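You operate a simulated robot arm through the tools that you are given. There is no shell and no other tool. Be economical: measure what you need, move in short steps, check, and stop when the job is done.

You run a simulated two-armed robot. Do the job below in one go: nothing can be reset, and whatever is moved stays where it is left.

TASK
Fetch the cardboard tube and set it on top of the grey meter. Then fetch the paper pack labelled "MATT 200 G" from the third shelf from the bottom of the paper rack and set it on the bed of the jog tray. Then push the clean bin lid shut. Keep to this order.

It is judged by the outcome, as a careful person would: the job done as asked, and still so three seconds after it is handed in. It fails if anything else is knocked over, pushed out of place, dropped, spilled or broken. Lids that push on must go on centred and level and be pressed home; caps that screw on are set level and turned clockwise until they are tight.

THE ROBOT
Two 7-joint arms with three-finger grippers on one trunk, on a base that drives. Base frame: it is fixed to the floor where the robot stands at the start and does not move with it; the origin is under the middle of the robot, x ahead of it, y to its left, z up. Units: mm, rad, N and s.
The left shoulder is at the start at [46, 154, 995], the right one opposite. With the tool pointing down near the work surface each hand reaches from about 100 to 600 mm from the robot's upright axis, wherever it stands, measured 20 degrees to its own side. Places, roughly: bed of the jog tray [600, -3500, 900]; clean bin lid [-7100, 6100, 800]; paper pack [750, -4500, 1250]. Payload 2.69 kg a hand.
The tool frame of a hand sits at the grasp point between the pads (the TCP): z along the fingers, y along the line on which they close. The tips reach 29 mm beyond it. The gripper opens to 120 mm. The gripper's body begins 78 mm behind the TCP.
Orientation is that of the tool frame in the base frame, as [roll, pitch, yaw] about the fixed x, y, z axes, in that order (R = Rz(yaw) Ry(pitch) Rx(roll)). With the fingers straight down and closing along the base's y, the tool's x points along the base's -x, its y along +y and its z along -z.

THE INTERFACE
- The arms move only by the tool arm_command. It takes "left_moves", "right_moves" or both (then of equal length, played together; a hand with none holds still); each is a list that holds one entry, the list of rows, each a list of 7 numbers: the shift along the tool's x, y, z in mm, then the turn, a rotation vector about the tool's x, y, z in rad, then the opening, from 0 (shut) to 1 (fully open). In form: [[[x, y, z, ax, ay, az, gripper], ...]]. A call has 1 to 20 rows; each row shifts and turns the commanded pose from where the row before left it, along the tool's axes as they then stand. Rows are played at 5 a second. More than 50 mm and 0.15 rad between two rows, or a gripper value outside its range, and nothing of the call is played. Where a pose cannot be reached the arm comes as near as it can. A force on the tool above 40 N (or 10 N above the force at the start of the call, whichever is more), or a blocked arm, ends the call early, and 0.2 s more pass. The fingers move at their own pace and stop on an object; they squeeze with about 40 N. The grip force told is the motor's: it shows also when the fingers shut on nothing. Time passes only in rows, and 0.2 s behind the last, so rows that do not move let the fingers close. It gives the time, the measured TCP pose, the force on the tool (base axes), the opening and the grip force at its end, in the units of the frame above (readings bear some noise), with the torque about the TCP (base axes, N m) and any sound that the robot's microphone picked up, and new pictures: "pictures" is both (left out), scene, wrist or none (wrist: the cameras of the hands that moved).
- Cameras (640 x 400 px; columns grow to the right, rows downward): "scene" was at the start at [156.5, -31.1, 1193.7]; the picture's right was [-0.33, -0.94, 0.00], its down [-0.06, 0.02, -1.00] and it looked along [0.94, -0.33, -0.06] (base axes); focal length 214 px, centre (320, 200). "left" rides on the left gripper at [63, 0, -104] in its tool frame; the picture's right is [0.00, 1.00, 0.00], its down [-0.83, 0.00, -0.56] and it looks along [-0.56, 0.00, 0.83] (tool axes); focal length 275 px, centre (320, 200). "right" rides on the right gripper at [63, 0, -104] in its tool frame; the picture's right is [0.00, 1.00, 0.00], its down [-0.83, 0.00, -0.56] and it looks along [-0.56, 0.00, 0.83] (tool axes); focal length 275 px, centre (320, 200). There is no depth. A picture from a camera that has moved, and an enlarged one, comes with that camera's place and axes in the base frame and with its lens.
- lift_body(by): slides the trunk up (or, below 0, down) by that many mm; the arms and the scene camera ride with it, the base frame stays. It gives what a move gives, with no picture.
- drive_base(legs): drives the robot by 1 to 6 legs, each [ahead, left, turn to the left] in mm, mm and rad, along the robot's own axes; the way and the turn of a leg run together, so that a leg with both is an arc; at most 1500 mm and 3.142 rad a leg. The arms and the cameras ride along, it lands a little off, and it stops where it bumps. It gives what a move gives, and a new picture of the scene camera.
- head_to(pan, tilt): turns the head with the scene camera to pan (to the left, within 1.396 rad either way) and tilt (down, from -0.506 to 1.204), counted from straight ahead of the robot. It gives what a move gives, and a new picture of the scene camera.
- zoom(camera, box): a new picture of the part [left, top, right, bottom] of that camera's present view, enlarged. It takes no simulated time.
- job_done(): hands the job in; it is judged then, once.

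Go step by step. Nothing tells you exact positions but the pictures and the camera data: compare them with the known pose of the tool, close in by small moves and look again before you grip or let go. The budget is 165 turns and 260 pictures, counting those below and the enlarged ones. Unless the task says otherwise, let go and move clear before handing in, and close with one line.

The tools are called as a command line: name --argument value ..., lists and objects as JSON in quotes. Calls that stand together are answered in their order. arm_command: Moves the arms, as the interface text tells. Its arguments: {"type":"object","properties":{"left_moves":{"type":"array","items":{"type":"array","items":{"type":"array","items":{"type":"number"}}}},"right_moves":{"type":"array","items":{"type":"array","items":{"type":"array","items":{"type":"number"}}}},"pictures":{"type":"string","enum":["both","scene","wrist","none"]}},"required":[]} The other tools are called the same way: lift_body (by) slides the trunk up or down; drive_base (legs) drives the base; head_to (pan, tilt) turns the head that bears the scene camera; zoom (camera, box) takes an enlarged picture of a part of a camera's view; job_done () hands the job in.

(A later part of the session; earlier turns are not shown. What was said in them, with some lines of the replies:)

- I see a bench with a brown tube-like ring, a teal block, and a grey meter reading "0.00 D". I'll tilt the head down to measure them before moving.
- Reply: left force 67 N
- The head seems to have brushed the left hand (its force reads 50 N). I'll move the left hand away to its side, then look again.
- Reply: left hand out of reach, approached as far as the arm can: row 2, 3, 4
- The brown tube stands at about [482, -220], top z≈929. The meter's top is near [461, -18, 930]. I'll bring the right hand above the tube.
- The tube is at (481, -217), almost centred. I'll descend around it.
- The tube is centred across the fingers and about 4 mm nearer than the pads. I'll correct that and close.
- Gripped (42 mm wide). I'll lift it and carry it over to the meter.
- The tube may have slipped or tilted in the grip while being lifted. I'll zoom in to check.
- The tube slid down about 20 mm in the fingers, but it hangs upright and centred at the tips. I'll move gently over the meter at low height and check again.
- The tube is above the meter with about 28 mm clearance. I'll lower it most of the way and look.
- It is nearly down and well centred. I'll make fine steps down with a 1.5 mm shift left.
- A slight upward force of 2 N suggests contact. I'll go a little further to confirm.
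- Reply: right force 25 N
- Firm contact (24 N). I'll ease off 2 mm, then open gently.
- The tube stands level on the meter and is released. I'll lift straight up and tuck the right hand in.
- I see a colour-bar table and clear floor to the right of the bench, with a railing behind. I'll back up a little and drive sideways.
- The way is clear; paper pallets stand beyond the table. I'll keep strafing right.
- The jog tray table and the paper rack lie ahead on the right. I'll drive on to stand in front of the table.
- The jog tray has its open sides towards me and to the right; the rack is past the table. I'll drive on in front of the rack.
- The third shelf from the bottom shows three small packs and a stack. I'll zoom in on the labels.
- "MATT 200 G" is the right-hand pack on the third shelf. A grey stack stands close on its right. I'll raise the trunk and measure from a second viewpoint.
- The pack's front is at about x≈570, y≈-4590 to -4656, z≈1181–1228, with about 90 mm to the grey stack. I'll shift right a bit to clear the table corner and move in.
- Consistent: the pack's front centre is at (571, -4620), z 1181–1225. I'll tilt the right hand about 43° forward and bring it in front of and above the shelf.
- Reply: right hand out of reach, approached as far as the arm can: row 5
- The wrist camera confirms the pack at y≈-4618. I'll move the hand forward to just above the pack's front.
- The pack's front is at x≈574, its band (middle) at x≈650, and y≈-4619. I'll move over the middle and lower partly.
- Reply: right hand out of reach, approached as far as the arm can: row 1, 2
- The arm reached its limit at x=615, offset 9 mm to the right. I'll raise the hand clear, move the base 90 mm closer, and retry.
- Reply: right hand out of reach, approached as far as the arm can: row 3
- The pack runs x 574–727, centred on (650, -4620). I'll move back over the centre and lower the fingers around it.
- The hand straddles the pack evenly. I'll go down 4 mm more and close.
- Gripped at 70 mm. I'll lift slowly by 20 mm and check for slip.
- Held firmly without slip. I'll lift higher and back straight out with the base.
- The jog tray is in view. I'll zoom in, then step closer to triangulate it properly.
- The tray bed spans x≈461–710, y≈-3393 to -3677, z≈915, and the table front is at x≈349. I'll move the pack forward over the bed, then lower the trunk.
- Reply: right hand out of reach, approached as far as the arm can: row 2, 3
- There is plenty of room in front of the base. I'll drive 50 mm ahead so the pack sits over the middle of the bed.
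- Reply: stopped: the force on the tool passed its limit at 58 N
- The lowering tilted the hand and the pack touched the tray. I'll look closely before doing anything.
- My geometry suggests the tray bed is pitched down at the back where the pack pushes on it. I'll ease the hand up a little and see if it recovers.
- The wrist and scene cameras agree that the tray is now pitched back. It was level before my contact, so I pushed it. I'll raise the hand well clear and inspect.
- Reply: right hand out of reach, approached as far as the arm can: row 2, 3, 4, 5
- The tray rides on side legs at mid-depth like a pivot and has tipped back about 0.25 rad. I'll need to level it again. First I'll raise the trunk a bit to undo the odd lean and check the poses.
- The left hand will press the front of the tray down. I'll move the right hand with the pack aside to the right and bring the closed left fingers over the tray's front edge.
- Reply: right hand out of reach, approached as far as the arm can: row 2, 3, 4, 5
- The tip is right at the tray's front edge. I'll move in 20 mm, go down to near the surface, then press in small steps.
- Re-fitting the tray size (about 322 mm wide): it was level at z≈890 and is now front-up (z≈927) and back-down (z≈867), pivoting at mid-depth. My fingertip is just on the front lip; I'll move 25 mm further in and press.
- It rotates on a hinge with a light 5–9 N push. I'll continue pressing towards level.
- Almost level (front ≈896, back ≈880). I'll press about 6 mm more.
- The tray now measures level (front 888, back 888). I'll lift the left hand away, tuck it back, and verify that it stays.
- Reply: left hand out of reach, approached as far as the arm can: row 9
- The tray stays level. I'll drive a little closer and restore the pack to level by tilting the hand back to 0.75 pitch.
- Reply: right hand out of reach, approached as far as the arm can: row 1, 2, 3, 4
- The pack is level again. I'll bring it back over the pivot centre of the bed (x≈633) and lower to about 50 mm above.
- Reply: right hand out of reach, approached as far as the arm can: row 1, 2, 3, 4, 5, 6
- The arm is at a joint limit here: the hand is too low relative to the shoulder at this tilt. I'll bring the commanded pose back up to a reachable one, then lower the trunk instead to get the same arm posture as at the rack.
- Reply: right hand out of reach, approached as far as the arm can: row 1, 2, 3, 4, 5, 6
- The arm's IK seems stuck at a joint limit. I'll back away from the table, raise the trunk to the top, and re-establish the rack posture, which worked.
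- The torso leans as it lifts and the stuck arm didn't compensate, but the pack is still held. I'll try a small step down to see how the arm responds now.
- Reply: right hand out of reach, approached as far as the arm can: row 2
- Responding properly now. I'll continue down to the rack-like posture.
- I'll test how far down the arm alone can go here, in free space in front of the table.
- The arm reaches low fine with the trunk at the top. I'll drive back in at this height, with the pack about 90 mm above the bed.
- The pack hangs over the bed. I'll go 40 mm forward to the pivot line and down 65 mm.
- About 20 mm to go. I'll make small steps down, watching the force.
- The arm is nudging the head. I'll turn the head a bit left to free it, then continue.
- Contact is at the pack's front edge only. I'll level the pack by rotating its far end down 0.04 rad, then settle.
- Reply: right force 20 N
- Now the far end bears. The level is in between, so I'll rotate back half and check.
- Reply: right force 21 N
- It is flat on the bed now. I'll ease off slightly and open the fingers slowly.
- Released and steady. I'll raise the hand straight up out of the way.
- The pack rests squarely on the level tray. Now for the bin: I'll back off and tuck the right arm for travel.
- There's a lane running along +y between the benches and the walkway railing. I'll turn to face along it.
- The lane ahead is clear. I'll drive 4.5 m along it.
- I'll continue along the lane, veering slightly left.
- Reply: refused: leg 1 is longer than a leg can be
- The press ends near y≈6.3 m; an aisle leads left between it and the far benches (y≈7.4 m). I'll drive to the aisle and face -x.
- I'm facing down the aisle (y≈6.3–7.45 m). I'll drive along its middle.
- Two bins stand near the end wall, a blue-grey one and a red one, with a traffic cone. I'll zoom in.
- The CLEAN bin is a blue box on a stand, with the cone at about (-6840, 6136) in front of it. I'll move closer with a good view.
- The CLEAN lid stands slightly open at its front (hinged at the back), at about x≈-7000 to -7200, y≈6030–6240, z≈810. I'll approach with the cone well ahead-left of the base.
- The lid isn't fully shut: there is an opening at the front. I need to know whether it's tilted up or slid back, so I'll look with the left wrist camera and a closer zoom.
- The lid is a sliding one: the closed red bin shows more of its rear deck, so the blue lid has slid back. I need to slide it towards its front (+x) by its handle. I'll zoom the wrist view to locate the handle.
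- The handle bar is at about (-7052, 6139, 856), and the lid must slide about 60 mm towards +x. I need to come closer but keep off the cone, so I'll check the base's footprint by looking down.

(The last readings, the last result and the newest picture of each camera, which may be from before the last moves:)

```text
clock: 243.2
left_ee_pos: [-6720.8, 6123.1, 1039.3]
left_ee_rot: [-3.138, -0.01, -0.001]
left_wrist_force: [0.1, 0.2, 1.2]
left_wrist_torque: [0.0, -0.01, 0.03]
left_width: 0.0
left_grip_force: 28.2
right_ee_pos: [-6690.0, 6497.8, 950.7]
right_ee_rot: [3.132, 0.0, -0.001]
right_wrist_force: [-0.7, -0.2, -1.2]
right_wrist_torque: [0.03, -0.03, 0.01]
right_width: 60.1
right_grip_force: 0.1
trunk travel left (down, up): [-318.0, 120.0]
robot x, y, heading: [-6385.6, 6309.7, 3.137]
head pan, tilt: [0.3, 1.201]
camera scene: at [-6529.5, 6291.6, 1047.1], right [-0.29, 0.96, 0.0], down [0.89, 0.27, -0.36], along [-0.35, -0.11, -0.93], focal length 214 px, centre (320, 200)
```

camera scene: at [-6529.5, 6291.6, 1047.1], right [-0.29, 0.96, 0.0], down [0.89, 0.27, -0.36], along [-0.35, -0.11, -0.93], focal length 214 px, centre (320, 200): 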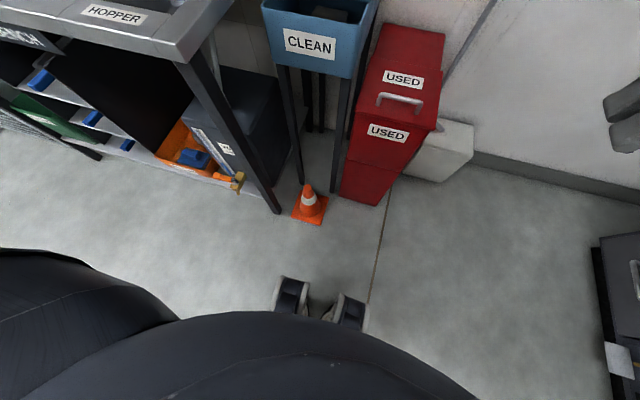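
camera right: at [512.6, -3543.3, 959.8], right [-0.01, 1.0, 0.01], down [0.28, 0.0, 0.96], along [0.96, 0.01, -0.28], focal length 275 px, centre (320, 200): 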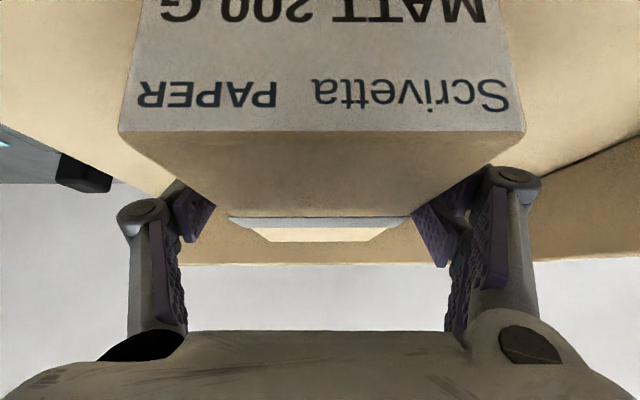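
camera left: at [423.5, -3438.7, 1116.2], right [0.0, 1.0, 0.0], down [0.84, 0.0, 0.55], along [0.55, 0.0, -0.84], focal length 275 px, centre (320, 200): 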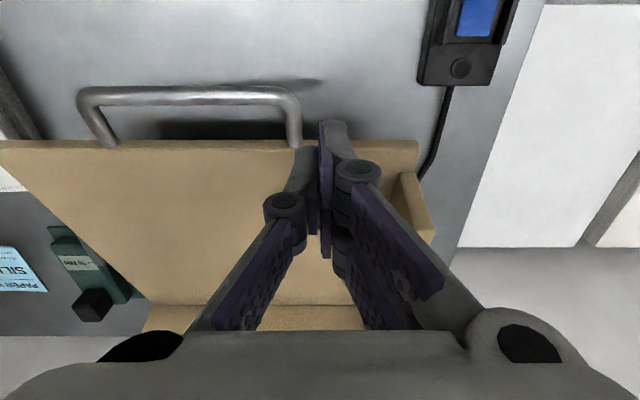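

The base front reaches only about 140 mm ahead of the axis. Moving in 155 mm keeps about 100 mm from the cone.

drive_base --legs '[[155, -30, 0]]'

head_to --pan 0.1 --tilt 0.6

zoom --camera "left" --box '[160, 100, 480, 300]'

```text
clock: 244.6
left_ee_pos: [-6875.6, 6154.7, 1038.7]
left_ee_rot: [-3.137, -0.012, -0.004]
left_wrist_force: [-0.8, 0.0, 0.1]
left_wrist_torque: [-0.02, -0.03, -0.04]
left_width: 0.0
left_grip_force: 28.3
right_ee_pos: [-6841.6, 6528.4, 950.3]
right_ee_rot: [3.133, 0.0, -0.005]
right_wrist_force: [-0.5, 0.4, 0.1]
right_wrist_torque: [0.02, 0.02, 0.0]
right_width: 60.1
right_grip_force: 0.0
trunk travel left (down, up): [-318.0, 120.0]
robot x, y, heading: [-6542.3, 6335.2, 3.14]
head pan, tilt: [0.3, 1.201]
camera scene: at [-6682.5, 6322.6, 1047.0], right [-0.29, 0.96, 0.0], down [0.89, 0.27, -0.36], along [-0.35, -0.11, -0.93], focal length 214 px, centre (320, 200)
```

scene: 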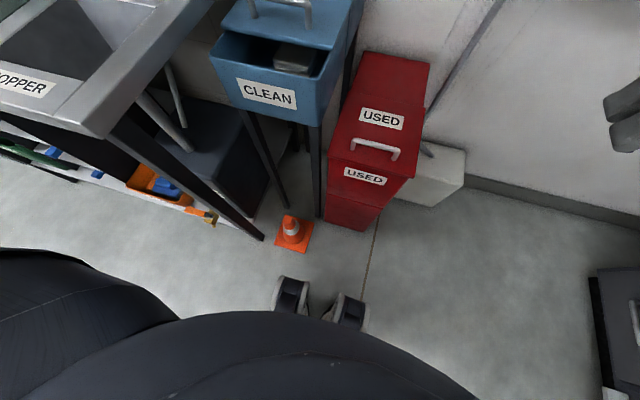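

```text
clock: 245.6
left_ee_pos: [-6875.2, 6154.0, 1040.1]
left_ee_rot: [-3.136, -0.01, -0.003]
left_wrist_force: [0.1, -0.1, 0.6]
left_wrist_torque: [-0.03, -0.01, 0.01]
left_width: 0.0
left_grip_force: 28.9
right_ee_pos: [-6842.7, 6529.0, 950.2]
right_ee_rot: [3.133, 0.002, -0.003]
right_wrist_force: [0.3, 0.1, 0.3]
right_wrist_torque: [0.0, -0.01, 0.02]
right_width: 59.9
right_grip_force: 0.0
trunk travel left (down, up): [-318.0, 120.0]
robot x, y, heading: [-6538.2, 6341.5, 3.134]
head pan, tilt: [0.099, 0.6]
camera scene: at [-6716.4, 6330.4, 1091.6], right [-0.09, 1.0, 0.0], down [0.56, 0.05, -0.82], along [-0.82, -0.08, -0.57], focal length 214 px, centre (320, 200)
```

scene: 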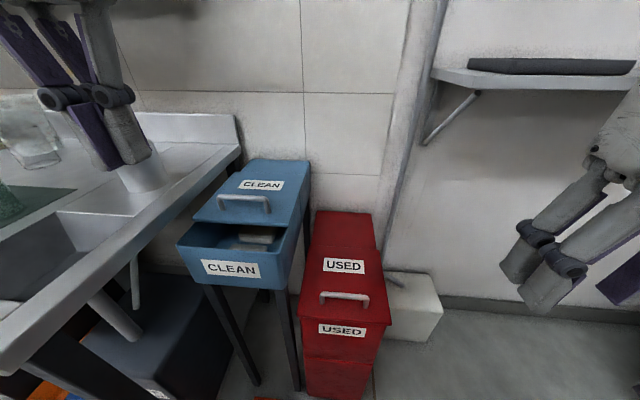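

```text
2.00 times, centred on (320, 200) of left
camera zoom: at [-6812.6, 6152.5, 1144.8], right [-0.01, -1.0, -0.01], down [-0.84, 0.0, 0.55], along [-0.55, 0.01, -0.84], focal length 551 px, centre (320, 200)
```

zoom: 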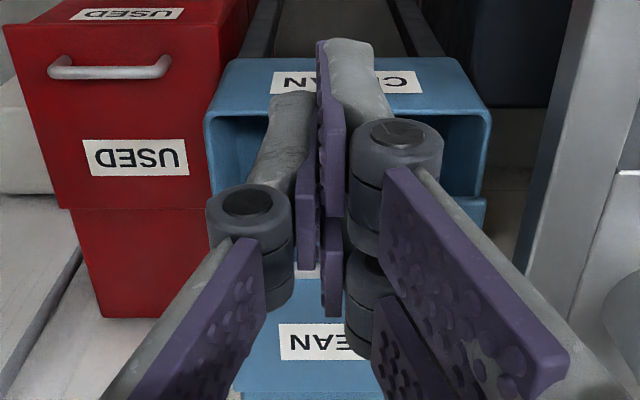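

The handle check agrees within about 10 mm. I'll bring the closed left fingers above the spot just behind the bar.

arm_command --left_moves '[[[-42, 3.4, 0, 0, 0, 0, 0], [-42, 3.4, 0, 0, 0, 0, 0], [-42, 3.4, 0, 0, 0, 0, 0], [-42, 3.4, 0, 0, 0, 0, 0], [-42, 3.4, 0, 0, 0, 0, 0], [0, 0, 30, 0, 0, 0, 0], [0, 0, 30, 0, 0, 0, 0], [0, 0, 25, 0, 0, 0, 0], [0, 0, 0, 0, 0, 0, 0]]]'

zoom --camera "scene" --box '[170, 120, 330, 290]'

```text
clock: 247.6
left_ee_pos: [-7062.4, 6138.2, 953.8]
left_ee_rot: [-3.135, -0.011, -0.004]
left_wrist_force: [-0.4, -0.4, -0.4]
left_wrist_torque: [-0.03, -0.03, 0.01]
left_width: 0.0
left_grip_force: 28.7
left hand out of reach, approached as far as the arm can: row 5
right_ee_pos: [-6842.1, 6528.7, 949.0]
right_ee_rot: [3.133, 0.001, -0.005]
right_wrist_force: [-0.1, 0.6, 0.7]
right_wrist_torque: [0.03, 0.04, 0.0]
right_width: 60.2
right_grip_force: 0.1
trunk travel left (down, up): [-318.0, 120.0]
robot x, y, heading: [-6540.3, 6337.0, 3.135]
head pan, tilt: [0.099, 0.6]
camera scene: at [-6716.4, 6330.5, 1091.7], right [-0.09, 1.0, 0.0], down [0.56, 0.05, -0.83], along [-0.82, -0.08, -0.56], focal length 214 px, centre (320, 200)
camera left: at [-7000.9, 6137.6, 1058.0], right [-0.01, -1.0, -0.01], down [-0.84, 0.0, 0.55], along [-0.55, 0.01, -0.84], focal length 275 px, centre (320, 200)
```

scene: 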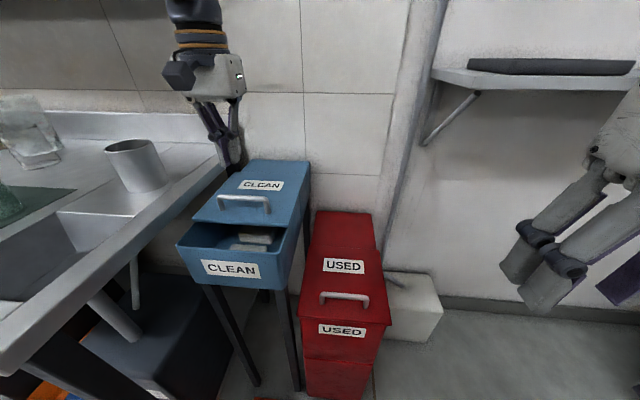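
left: 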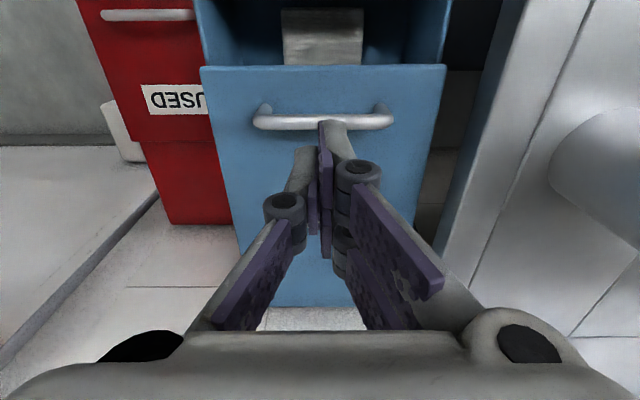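

```text
2.35 times, centred on (250, 205) of scene
camera zoom: at [-6716.4, 6330.5, 1091.7], right [-0.09, 1.0, 0.0], down [0.56, 0.05, -0.83], along [-0.82, -0.08, -0.56], focal length 505 px, centre (485, 188)
```

zoom: 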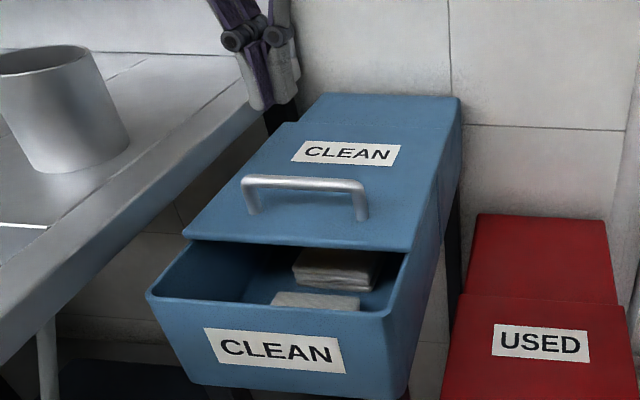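

The bar is at x≈-7060 and the arm is at its limit. I'll roll 35 mm closer (still about 65 mm from the cone).

drive_base --legs '[[35, -10, 0]]'

zoom --camera "left" --box '[160, 40, 480, 240]'

```text
clock: 248.4
left_ee_pos: [-7097.9, 6149.6, 953.0]
left_ee_rot: [-3.135, -0.012, -0.002]
left_wrist_force: [0.4, 0.9, -0.5]
left_wrist_torque: [0.02, -0.01, -0.01]
left_width: 0.0
left_grip_force: 28.4
right_ee_pos: [-6877.9, 6539.8, 949.1]
right_ee_rot: [3.132, 0.0, -0.002]
right_wrist_force: [0.1, 1.2, -0.2]
right_wrist_torque: [-0.03, 0.0, 0.02]
right_width: 59.9
right_grip_force: 0.0
trunk travel left (down, up): [-318.0, 120.0]
robot x, y, heading: [-6572.5, 6346.6, 3.139]
head pan, tilt: [0.099, 0.6]
camera scene: at [-6751.9, 6341.0, 1091.5], right [-0.09, 1.0, 0.0], down [0.56, 0.05, -0.82], along [-0.82, -0.08, -0.57], focal length 214 px, centre (320, 200)
```

scene: 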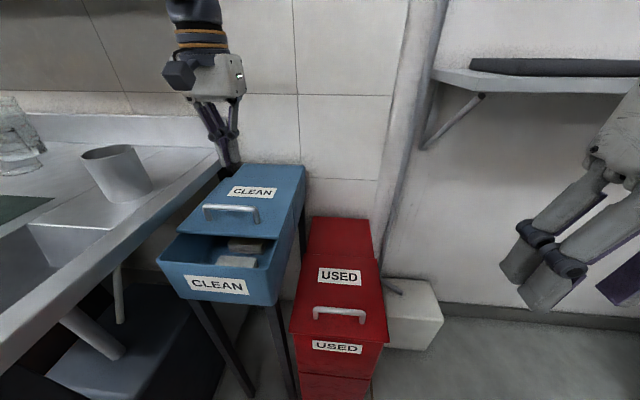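

```text
2.00 times, centred on (320, 140) of left
camera zoom: at [-7036.6, 6148.3, 1057.8], right [-0.01, -1.0, -0.01], down [-0.84, 0.0, 0.55], along [-0.55, 0.01, -0.84], focal length 551 px, centre (320, 320)
```

zoom: 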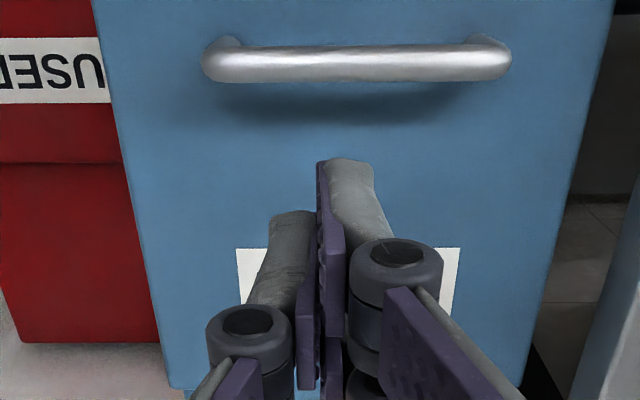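

The fingers are now about 17 mm behind the bar. I'll centre in y and lower them behind the bar.

arm_command --left_moves '[[[0, 10, 10, 0, 0, 0, 0], [0, 0, 25, 0, 0, 0, 0], [0, 0, 25, 0, 0, 0, 0], [0, 0, 20, 0, 0, 0, 0], [0, 0, 10, 0, 0, 0, 0], [0, 0, 0, 0, 0, 0, 0]]]'

zoom --camera "scene" --box '[150, 110, 330, 310]'

```text
clock: 249.8
left_ee_pos: [-7096.5, 6139.1, 863.9]
left_ee_rot: [-3.136, -0.01, -0.004]
left_wrist_force: [0.9, -0.1, 0.2]
left_wrist_torque: [0.01, 0.02, 0.04]
left_width: 0.0
left_grip_force: 28.4
right_ee_pos: [-6877.0, 6540.0, 950.0]
right_ee_rot: [3.133, 0.003, -0.002]
right_wrist_force: [-0.2, 0.0, 0.3]
right_wrist_torque: [-0.02, -0.01, -0.06]
right_width: 60.1
right_grip_force: 0.1
trunk travel left (down, up): [-318.0, 120.0]
robot x, y, heading: [-6575.5, 6349.6, 3.142]
head pan, tilt: [0.099, 0.6]
camera scene: at [-6751.0, 6340.8, 1091.7], right [-0.09, 1.0, 0.0], down [0.56, 0.05, -0.83], along [-0.82, -0.08, -0.56], focal length 214 px, centre (320, 200)
camera left: at [-7034.8, 6138.8, 968.5], right [-0.01, -1.0, -0.01], down [-0.84, 0.0, 0.55], along [-0.55, 0.01, -0.84], focal length 275 px, centre (320, 200)
```

scene: 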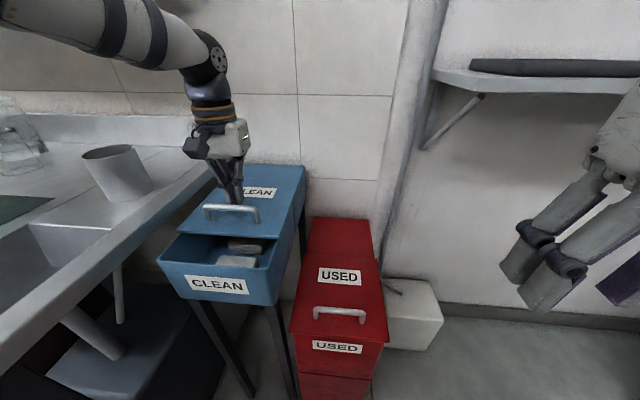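
left: 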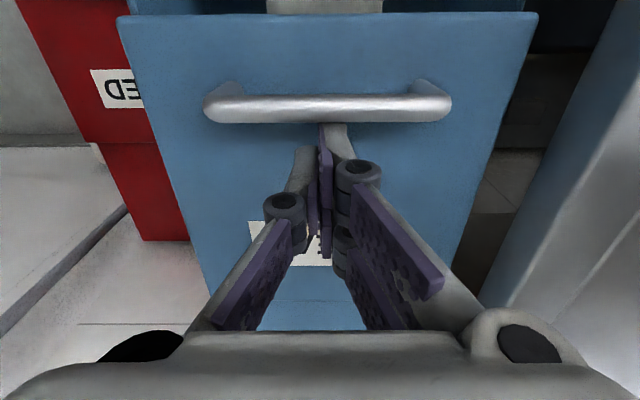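

```text
2.00 times, centred on (240, 210) of scene
camera zoom: at [-6751.0, 6340.8, 1091.7], right [-0.09, 1.0, 0.0], down [0.56, 0.05, -0.83], along [-0.82, -0.08, -0.56], focal length 429 px, centre (480, 180)
```

zoom: 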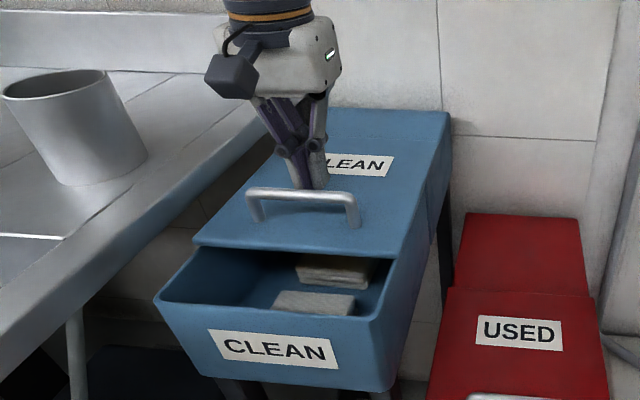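

The fingertips are behind and below the bar. I'll pull gently towards +x.

arm_command --left_moves '[[[0, 0, 4, 0, 0, 0, 0], [8, 0, 0, 0, 0, 0, 0], [8, 0, 0, 0, 0, 0, 0], [6, 0, 0, 0, 0, 0, 0], [6, 0, 0, 0, 0, 0, 0], [6, 0, 0, 0, 0, 0, 0], [0, 0, 0, 0, 0, 0, 0]]]' --pictures "wrist"

zoom --camera "scene" --box '[150, 110, 330, 310]'

```text
clock: 251.4
left_ee_pos: [-7062.1, 6139.8, 859.7]
left_ee_rot: [-3.137, -0.01, -0.003]
left_wrist_force: [-0.2, -0.3, 0.5]
left_wrist_torque: [0.01, 0.0, 0.0]
left_width: 0.0
left_grip_force: 28.5
right_ee_pos: [-6877.1, 6539.8, 949.9]
right_ee_rot: [3.135, 0.001, -0.004]
right_wrist_force: [-0.6, -0.4, -0.4]
right_wrist_torque: [0.03, -0.04, 0.0]
right_width: 60.1
right_grip_force: 0.0
trunk travel left (down, up): [-318.0, 120.0]
robot x, y, heading: [-6573.2, 6345.8, 3.136]
head pan, tilt: [0.099, 0.6]
camera left: at [-7001.1, 6138.7, 964.9], right [-0.01, -1.0, -0.01], down [-0.84, 0.0, 0.55], along [-0.55, 0.01, -0.84], focal length 275 px, centre (320, 200)
```

left: 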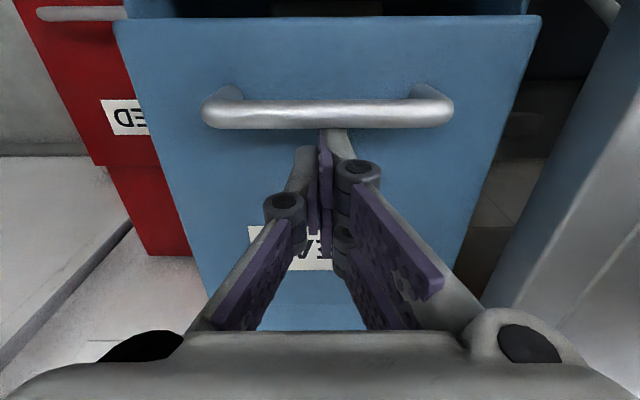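

```text
2.00 times, centred on (240, 210) of scene
camera zoom: at [-6751.1, 6340.8, 1091.6], right [-0.09, 1.0, 0.0], down [0.56, 0.05, -0.83], along [-0.82, -0.08, -0.56], focal length 429 px, centre (480, 180)
```

zoom: 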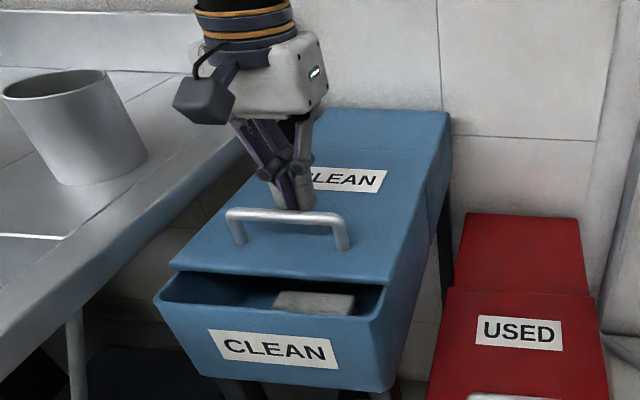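

The lid slides easily. I'll continue until it meets its stop.

arm_command --left_moves '[[[5, 0, 0, 0, 0, 0, 0], [5, 0, 0, 0, 0, 0, 0], [5, 0, 0, 0, 0, 0, 0], [5, 0, 0, 0, 0, 0, 0], [4, 0, 0, 0, 0, 0, 0], [0, 0, 0, 0, 0, 0, 0]]]' --pictures "none"

zoom --camera "scene" --box '[150, 110, 330, 310]'

```text
clock: 252.8
left_ee_pos: [-7038.0, 6140.5, 860.3]
left_ee_rot: [-3.138, -0.01, -0.004]
left_wrist_force: [-1.1, -0.1, -0.3]
left_wrist_torque: [-0.02, 0.02, -0.01]
left_width: 0.0
left_grip_force: 28.3
right_ee_pos: [-6876.8, 6538.9, 949.5]
right_ee_rot: [3.133, 0.002, -0.003]
right_wrist_force: [0.3, -0.3, -0.4]
right_wrist_torque: [-0.01, 0.0, -0.01]
right_width: 60.1
right_grip_force: 0.1
trunk travel left (down, up): [-318.0, 120.0]
robot x, y, heading: [-6570.2, 6347.2, 3.136]
head pan, tilt: [0.099, 0.6]
```

```text
2.00 times, centred on (240, 210) of scene
camera zoom: at [-6751.1, 6340.8, 1091.6], right [-0.09, 1.0, 0.0], down [0.56, 0.05, -0.83], along [-0.82, -0.08, -0.56], focal length 429 px, centre (480, 180)
```

zoom: 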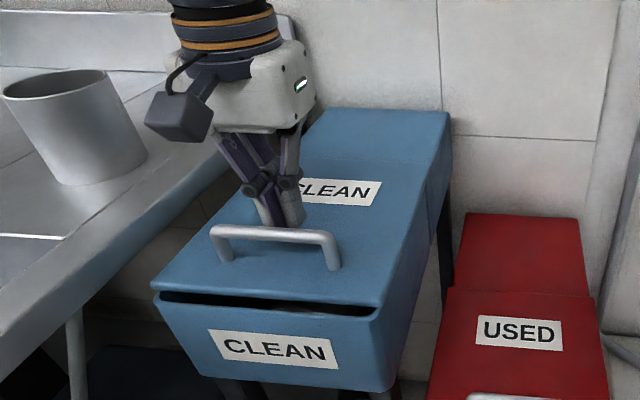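

arm_command --left_moves '[[[3, 0, 0, 0, 0, 0, 0], [3, 0, 0, 0, 0, 0, 0], [3, 0, 0, 0, 0, 0, 0], [3, 0, 0, 0, 0, 0, 0], [0, 0, 0, 0, 0, 0, 0]]]' --pictures "none"

zoom --camera "scene" --box '[150, 110, 330, 310]'

```text
clock: 254.1
left_ee_pos: [-7026.3, 6139.2, 861.3]
left_ee_rot: [-3.136, -0.011, -0.002]
left_wrist_force: [-0.5, -0.6, -0.6]
left_wrist_torque: [0.04, 0.04, 0.01]
left_width: 0.0
left_grip_force: 28.6
right_ee_pos: [-6877.1, 6539.5, 951.2]
right_ee_rot: [3.13, 0.003, -0.005]
right_wrist_force: [0.3, 0.9, 0.2]
right_wrist_torque: [0.0, -0.03, 0.0]
right_width: 60.2
right_grip_force: 0.1
trunk travel left (down, up): [-318.0, 120.0]
robot x, y, heading: [-6573.9, 6350.6, 3.136]
head pan, tilt: [0.099, 0.6]
```

```text
2.00 times, centred on (240, 210) of scene
camera zoom: at [-6751.1, 6340.8, 1091.7], right [-0.09, 1.0, 0.0], down [0.56, 0.05, -0.83], along [-0.82, -0.08, -0.56], focal length 429 px, centre (480, 180)
```

zoom: 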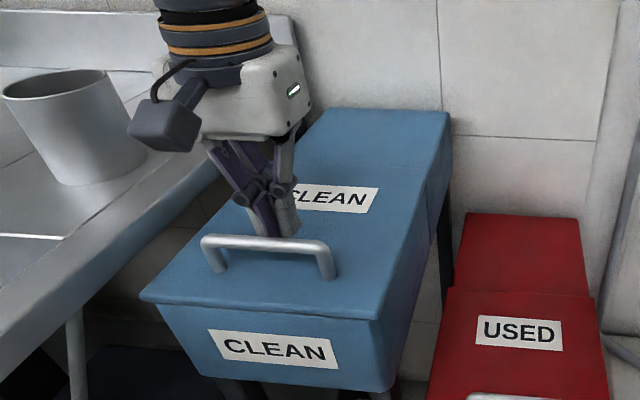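

It looks covered now. I'll take it on to its stop in 2 mm steps.

arm_command --left_moves '[[[2, 0, 0, 0, 0, 0, 0], [2, 0, 0, 0, 0, 0, 0], [2, 0, 0, 0, 0, 0, 0], [0, 0, 0, 0, 0, 0, 0]]]' --pictures "none"

zoom --camera "scene" --box '[150, 110, 330, 310]'

```text
clock: 255.1
left_ee_pos: [-7021.3, 6139.1, 859.3]
left_ee_rot: [-3.135, -0.01, -0.003]
left_wrist_force: [-8.7, -1.2, 3.5]
left_wrist_torque: [-0.01, 0.05, -0.03]
left_width: 0.2
left_grip_force: 28.3
right_ee_pos: [-6876.7, 6539.1, 950.0]
right_ee_rot: [3.132, 0.0, -0.003]
right_wrist_force: [0.3, 0.5, -0.7]
right_wrist_torque: [0.01, 0.0, -0.03]
right_width: 60.1
right_grip_force: 0.0
trunk travel left (down, up): [-318.0, 120.0]
robot x, y, heading: [-6575.3, 6349.5, 3.132]
head pan, tilt: [0.099, 0.6]
```

```text
2.00 times, centred on (240, 210) of scene
camera zoom: at [-6751.8, 6340.7, 1091.6], right [-0.09, 1.0, 0.0], down [0.56, 0.05, -0.82], along [-0.82, -0.08, -0.57], focal length 429 px, centre (480, 180)
```

zoom: 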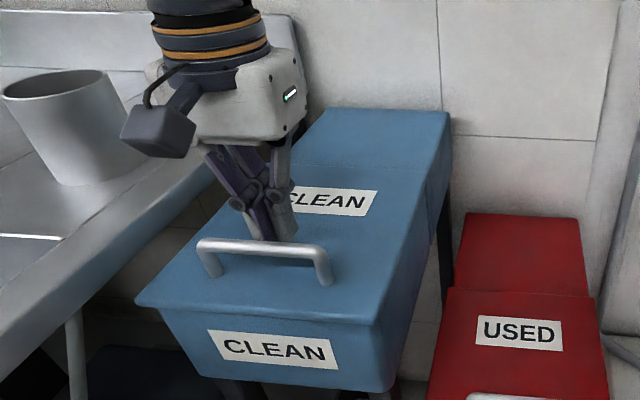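

Force rises to 9 N: the stop is reached. One more millimetre to confirm, then I'll back off behind the bar and lift away.

arm_command --left_moves '[[[1, 0, 0, 0, 0, 0, 0], [0, 0, 0, 0, 0, 0, 0]]]' --pictures "none"

arm_command --left_moves '[[[-4, 0, 0, 0, 0, 0, 0], [-8, 0, 0, 0, 0, 0, 0], [0, 0, -25, 0, 0, 0, 0], [0, 0, -35, 0, 0, 0, 0], [0, 0, -40, 0, 0, 0, 0], [0, 0, -40, 0, 0, 0, 0], [35, 0, 0, 0, 0, 0, 0], [45, 0, 0, 0, 0, 0, 0], [45, 0, 0, 0, 0, 0, 0], [45, 0, 0, 0, 0, 0, 0], [0, 0, 0, 0, 0, 0, 0]]]' --pictures "scene"

zoom --camera "scene" --box '[150, 110, 400, 380]'

```text
clock: 255.7
left_ee_pos: [-7022.3, 6140.2, 859.5]
left_ee_rot: [-3.136, -0.007, -0.004]
left_wrist_force: [-17.5, -3.3, 6.5]
left_wrist_torque: [-0.09, 0.16, -0.08]
left_width: 0.0
left_grip_force: 28.3
right_ee_pos: [-6876.7, 6538.7, 950.0]
right_ee_rot: [3.133, 0.0, -0.003]
right_wrist_force: [-0.8, 0.0, -0.2]
right_wrist_torque: [0.02, 0.0, -0.02]
right_width: 59.8
right_grip_force: 0.1
trunk travel left (down, up): [-318.0, 120.0]
robot x, y, heading: [-6579.4, 6350.4, 3.136]
head pan, tilt: [0.099, 0.6]
```

```text
clock: 258.1
left_ee_pos: [-6863.4, 6136.4, 1000.4]
left_ee_rot: [-3.135, -0.009, -0.004]
left_wrist_force: [0.4, -0.3, 0.4]
left_wrist_torque: [0.01, 0.0, -0.02]
left_width: 0.0
left_grip_force: 28.5
right_ee_pos: [-6876.8, 6538.4, 950.3]
right_ee_rot: [3.133, 0.0, -0.004]
right_wrist_force: [0.3, 0.0, -0.9]
right_wrist_torque: [-0.03, 0.01, -0.03]
right_width: 60.0
right_grip_force: 0.0
trunk travel left (down, up): [-318.0, 120.0]
robot x, y, heading: [-6578.0, 6351.8, 3.139]
head pan, tilt: [0.099, 0.6]
camera scene: at [-6751.2, 6340.8, 1091.6], right [-0.09, 1.0, 0.0], down [0.56, 0.05, -0.82], along [-0.82, -0.08, -0.57], focal length 214 px, centre (320, 200)
```

scene: 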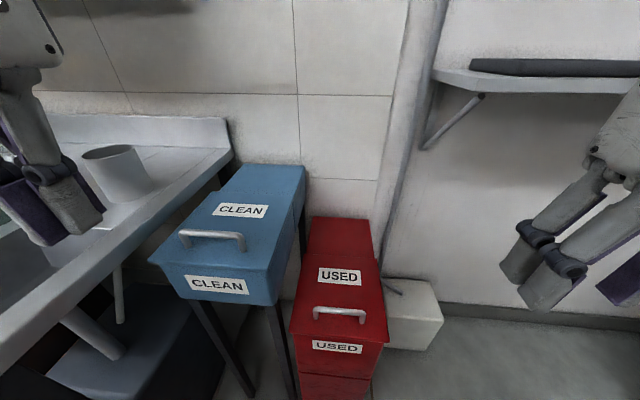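

```text
1.48 times, centred on (275, 245) of scene
camera zoom: at [-6751.2, 6340.8, 1091.6], right [-0.09, 1.0, 0.0], down [0.56, 0.05, -0.82], along [-0.82, -0.08, -0.57], focal length 318 px, centre (387, 133)
```

zoom: 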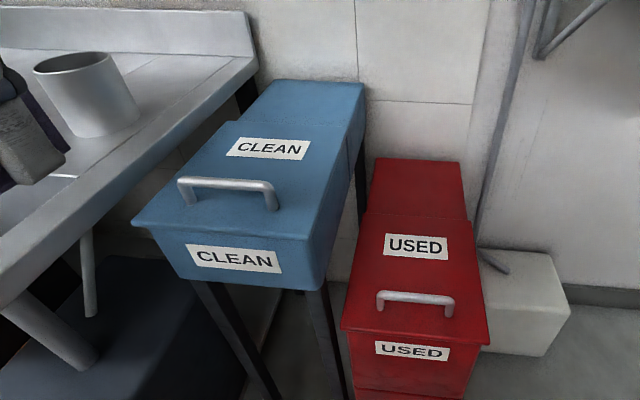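

The clean bin lid is shut to its stop and matches the closed red bin. The bin stand has not moved and both hands are clear, so I'm handing in.

job_done

```text
The job is handed in.
```

I did all three steps in order: the cardboard tube is on the grey meter, the MATT 200 G pack is on the jog tray bed, and the clean bin lid is slid shut to its stop. While lowering the pack I tipped the jog tray back on its hinge; I pressed it level again, and it held level when I set the pack down.
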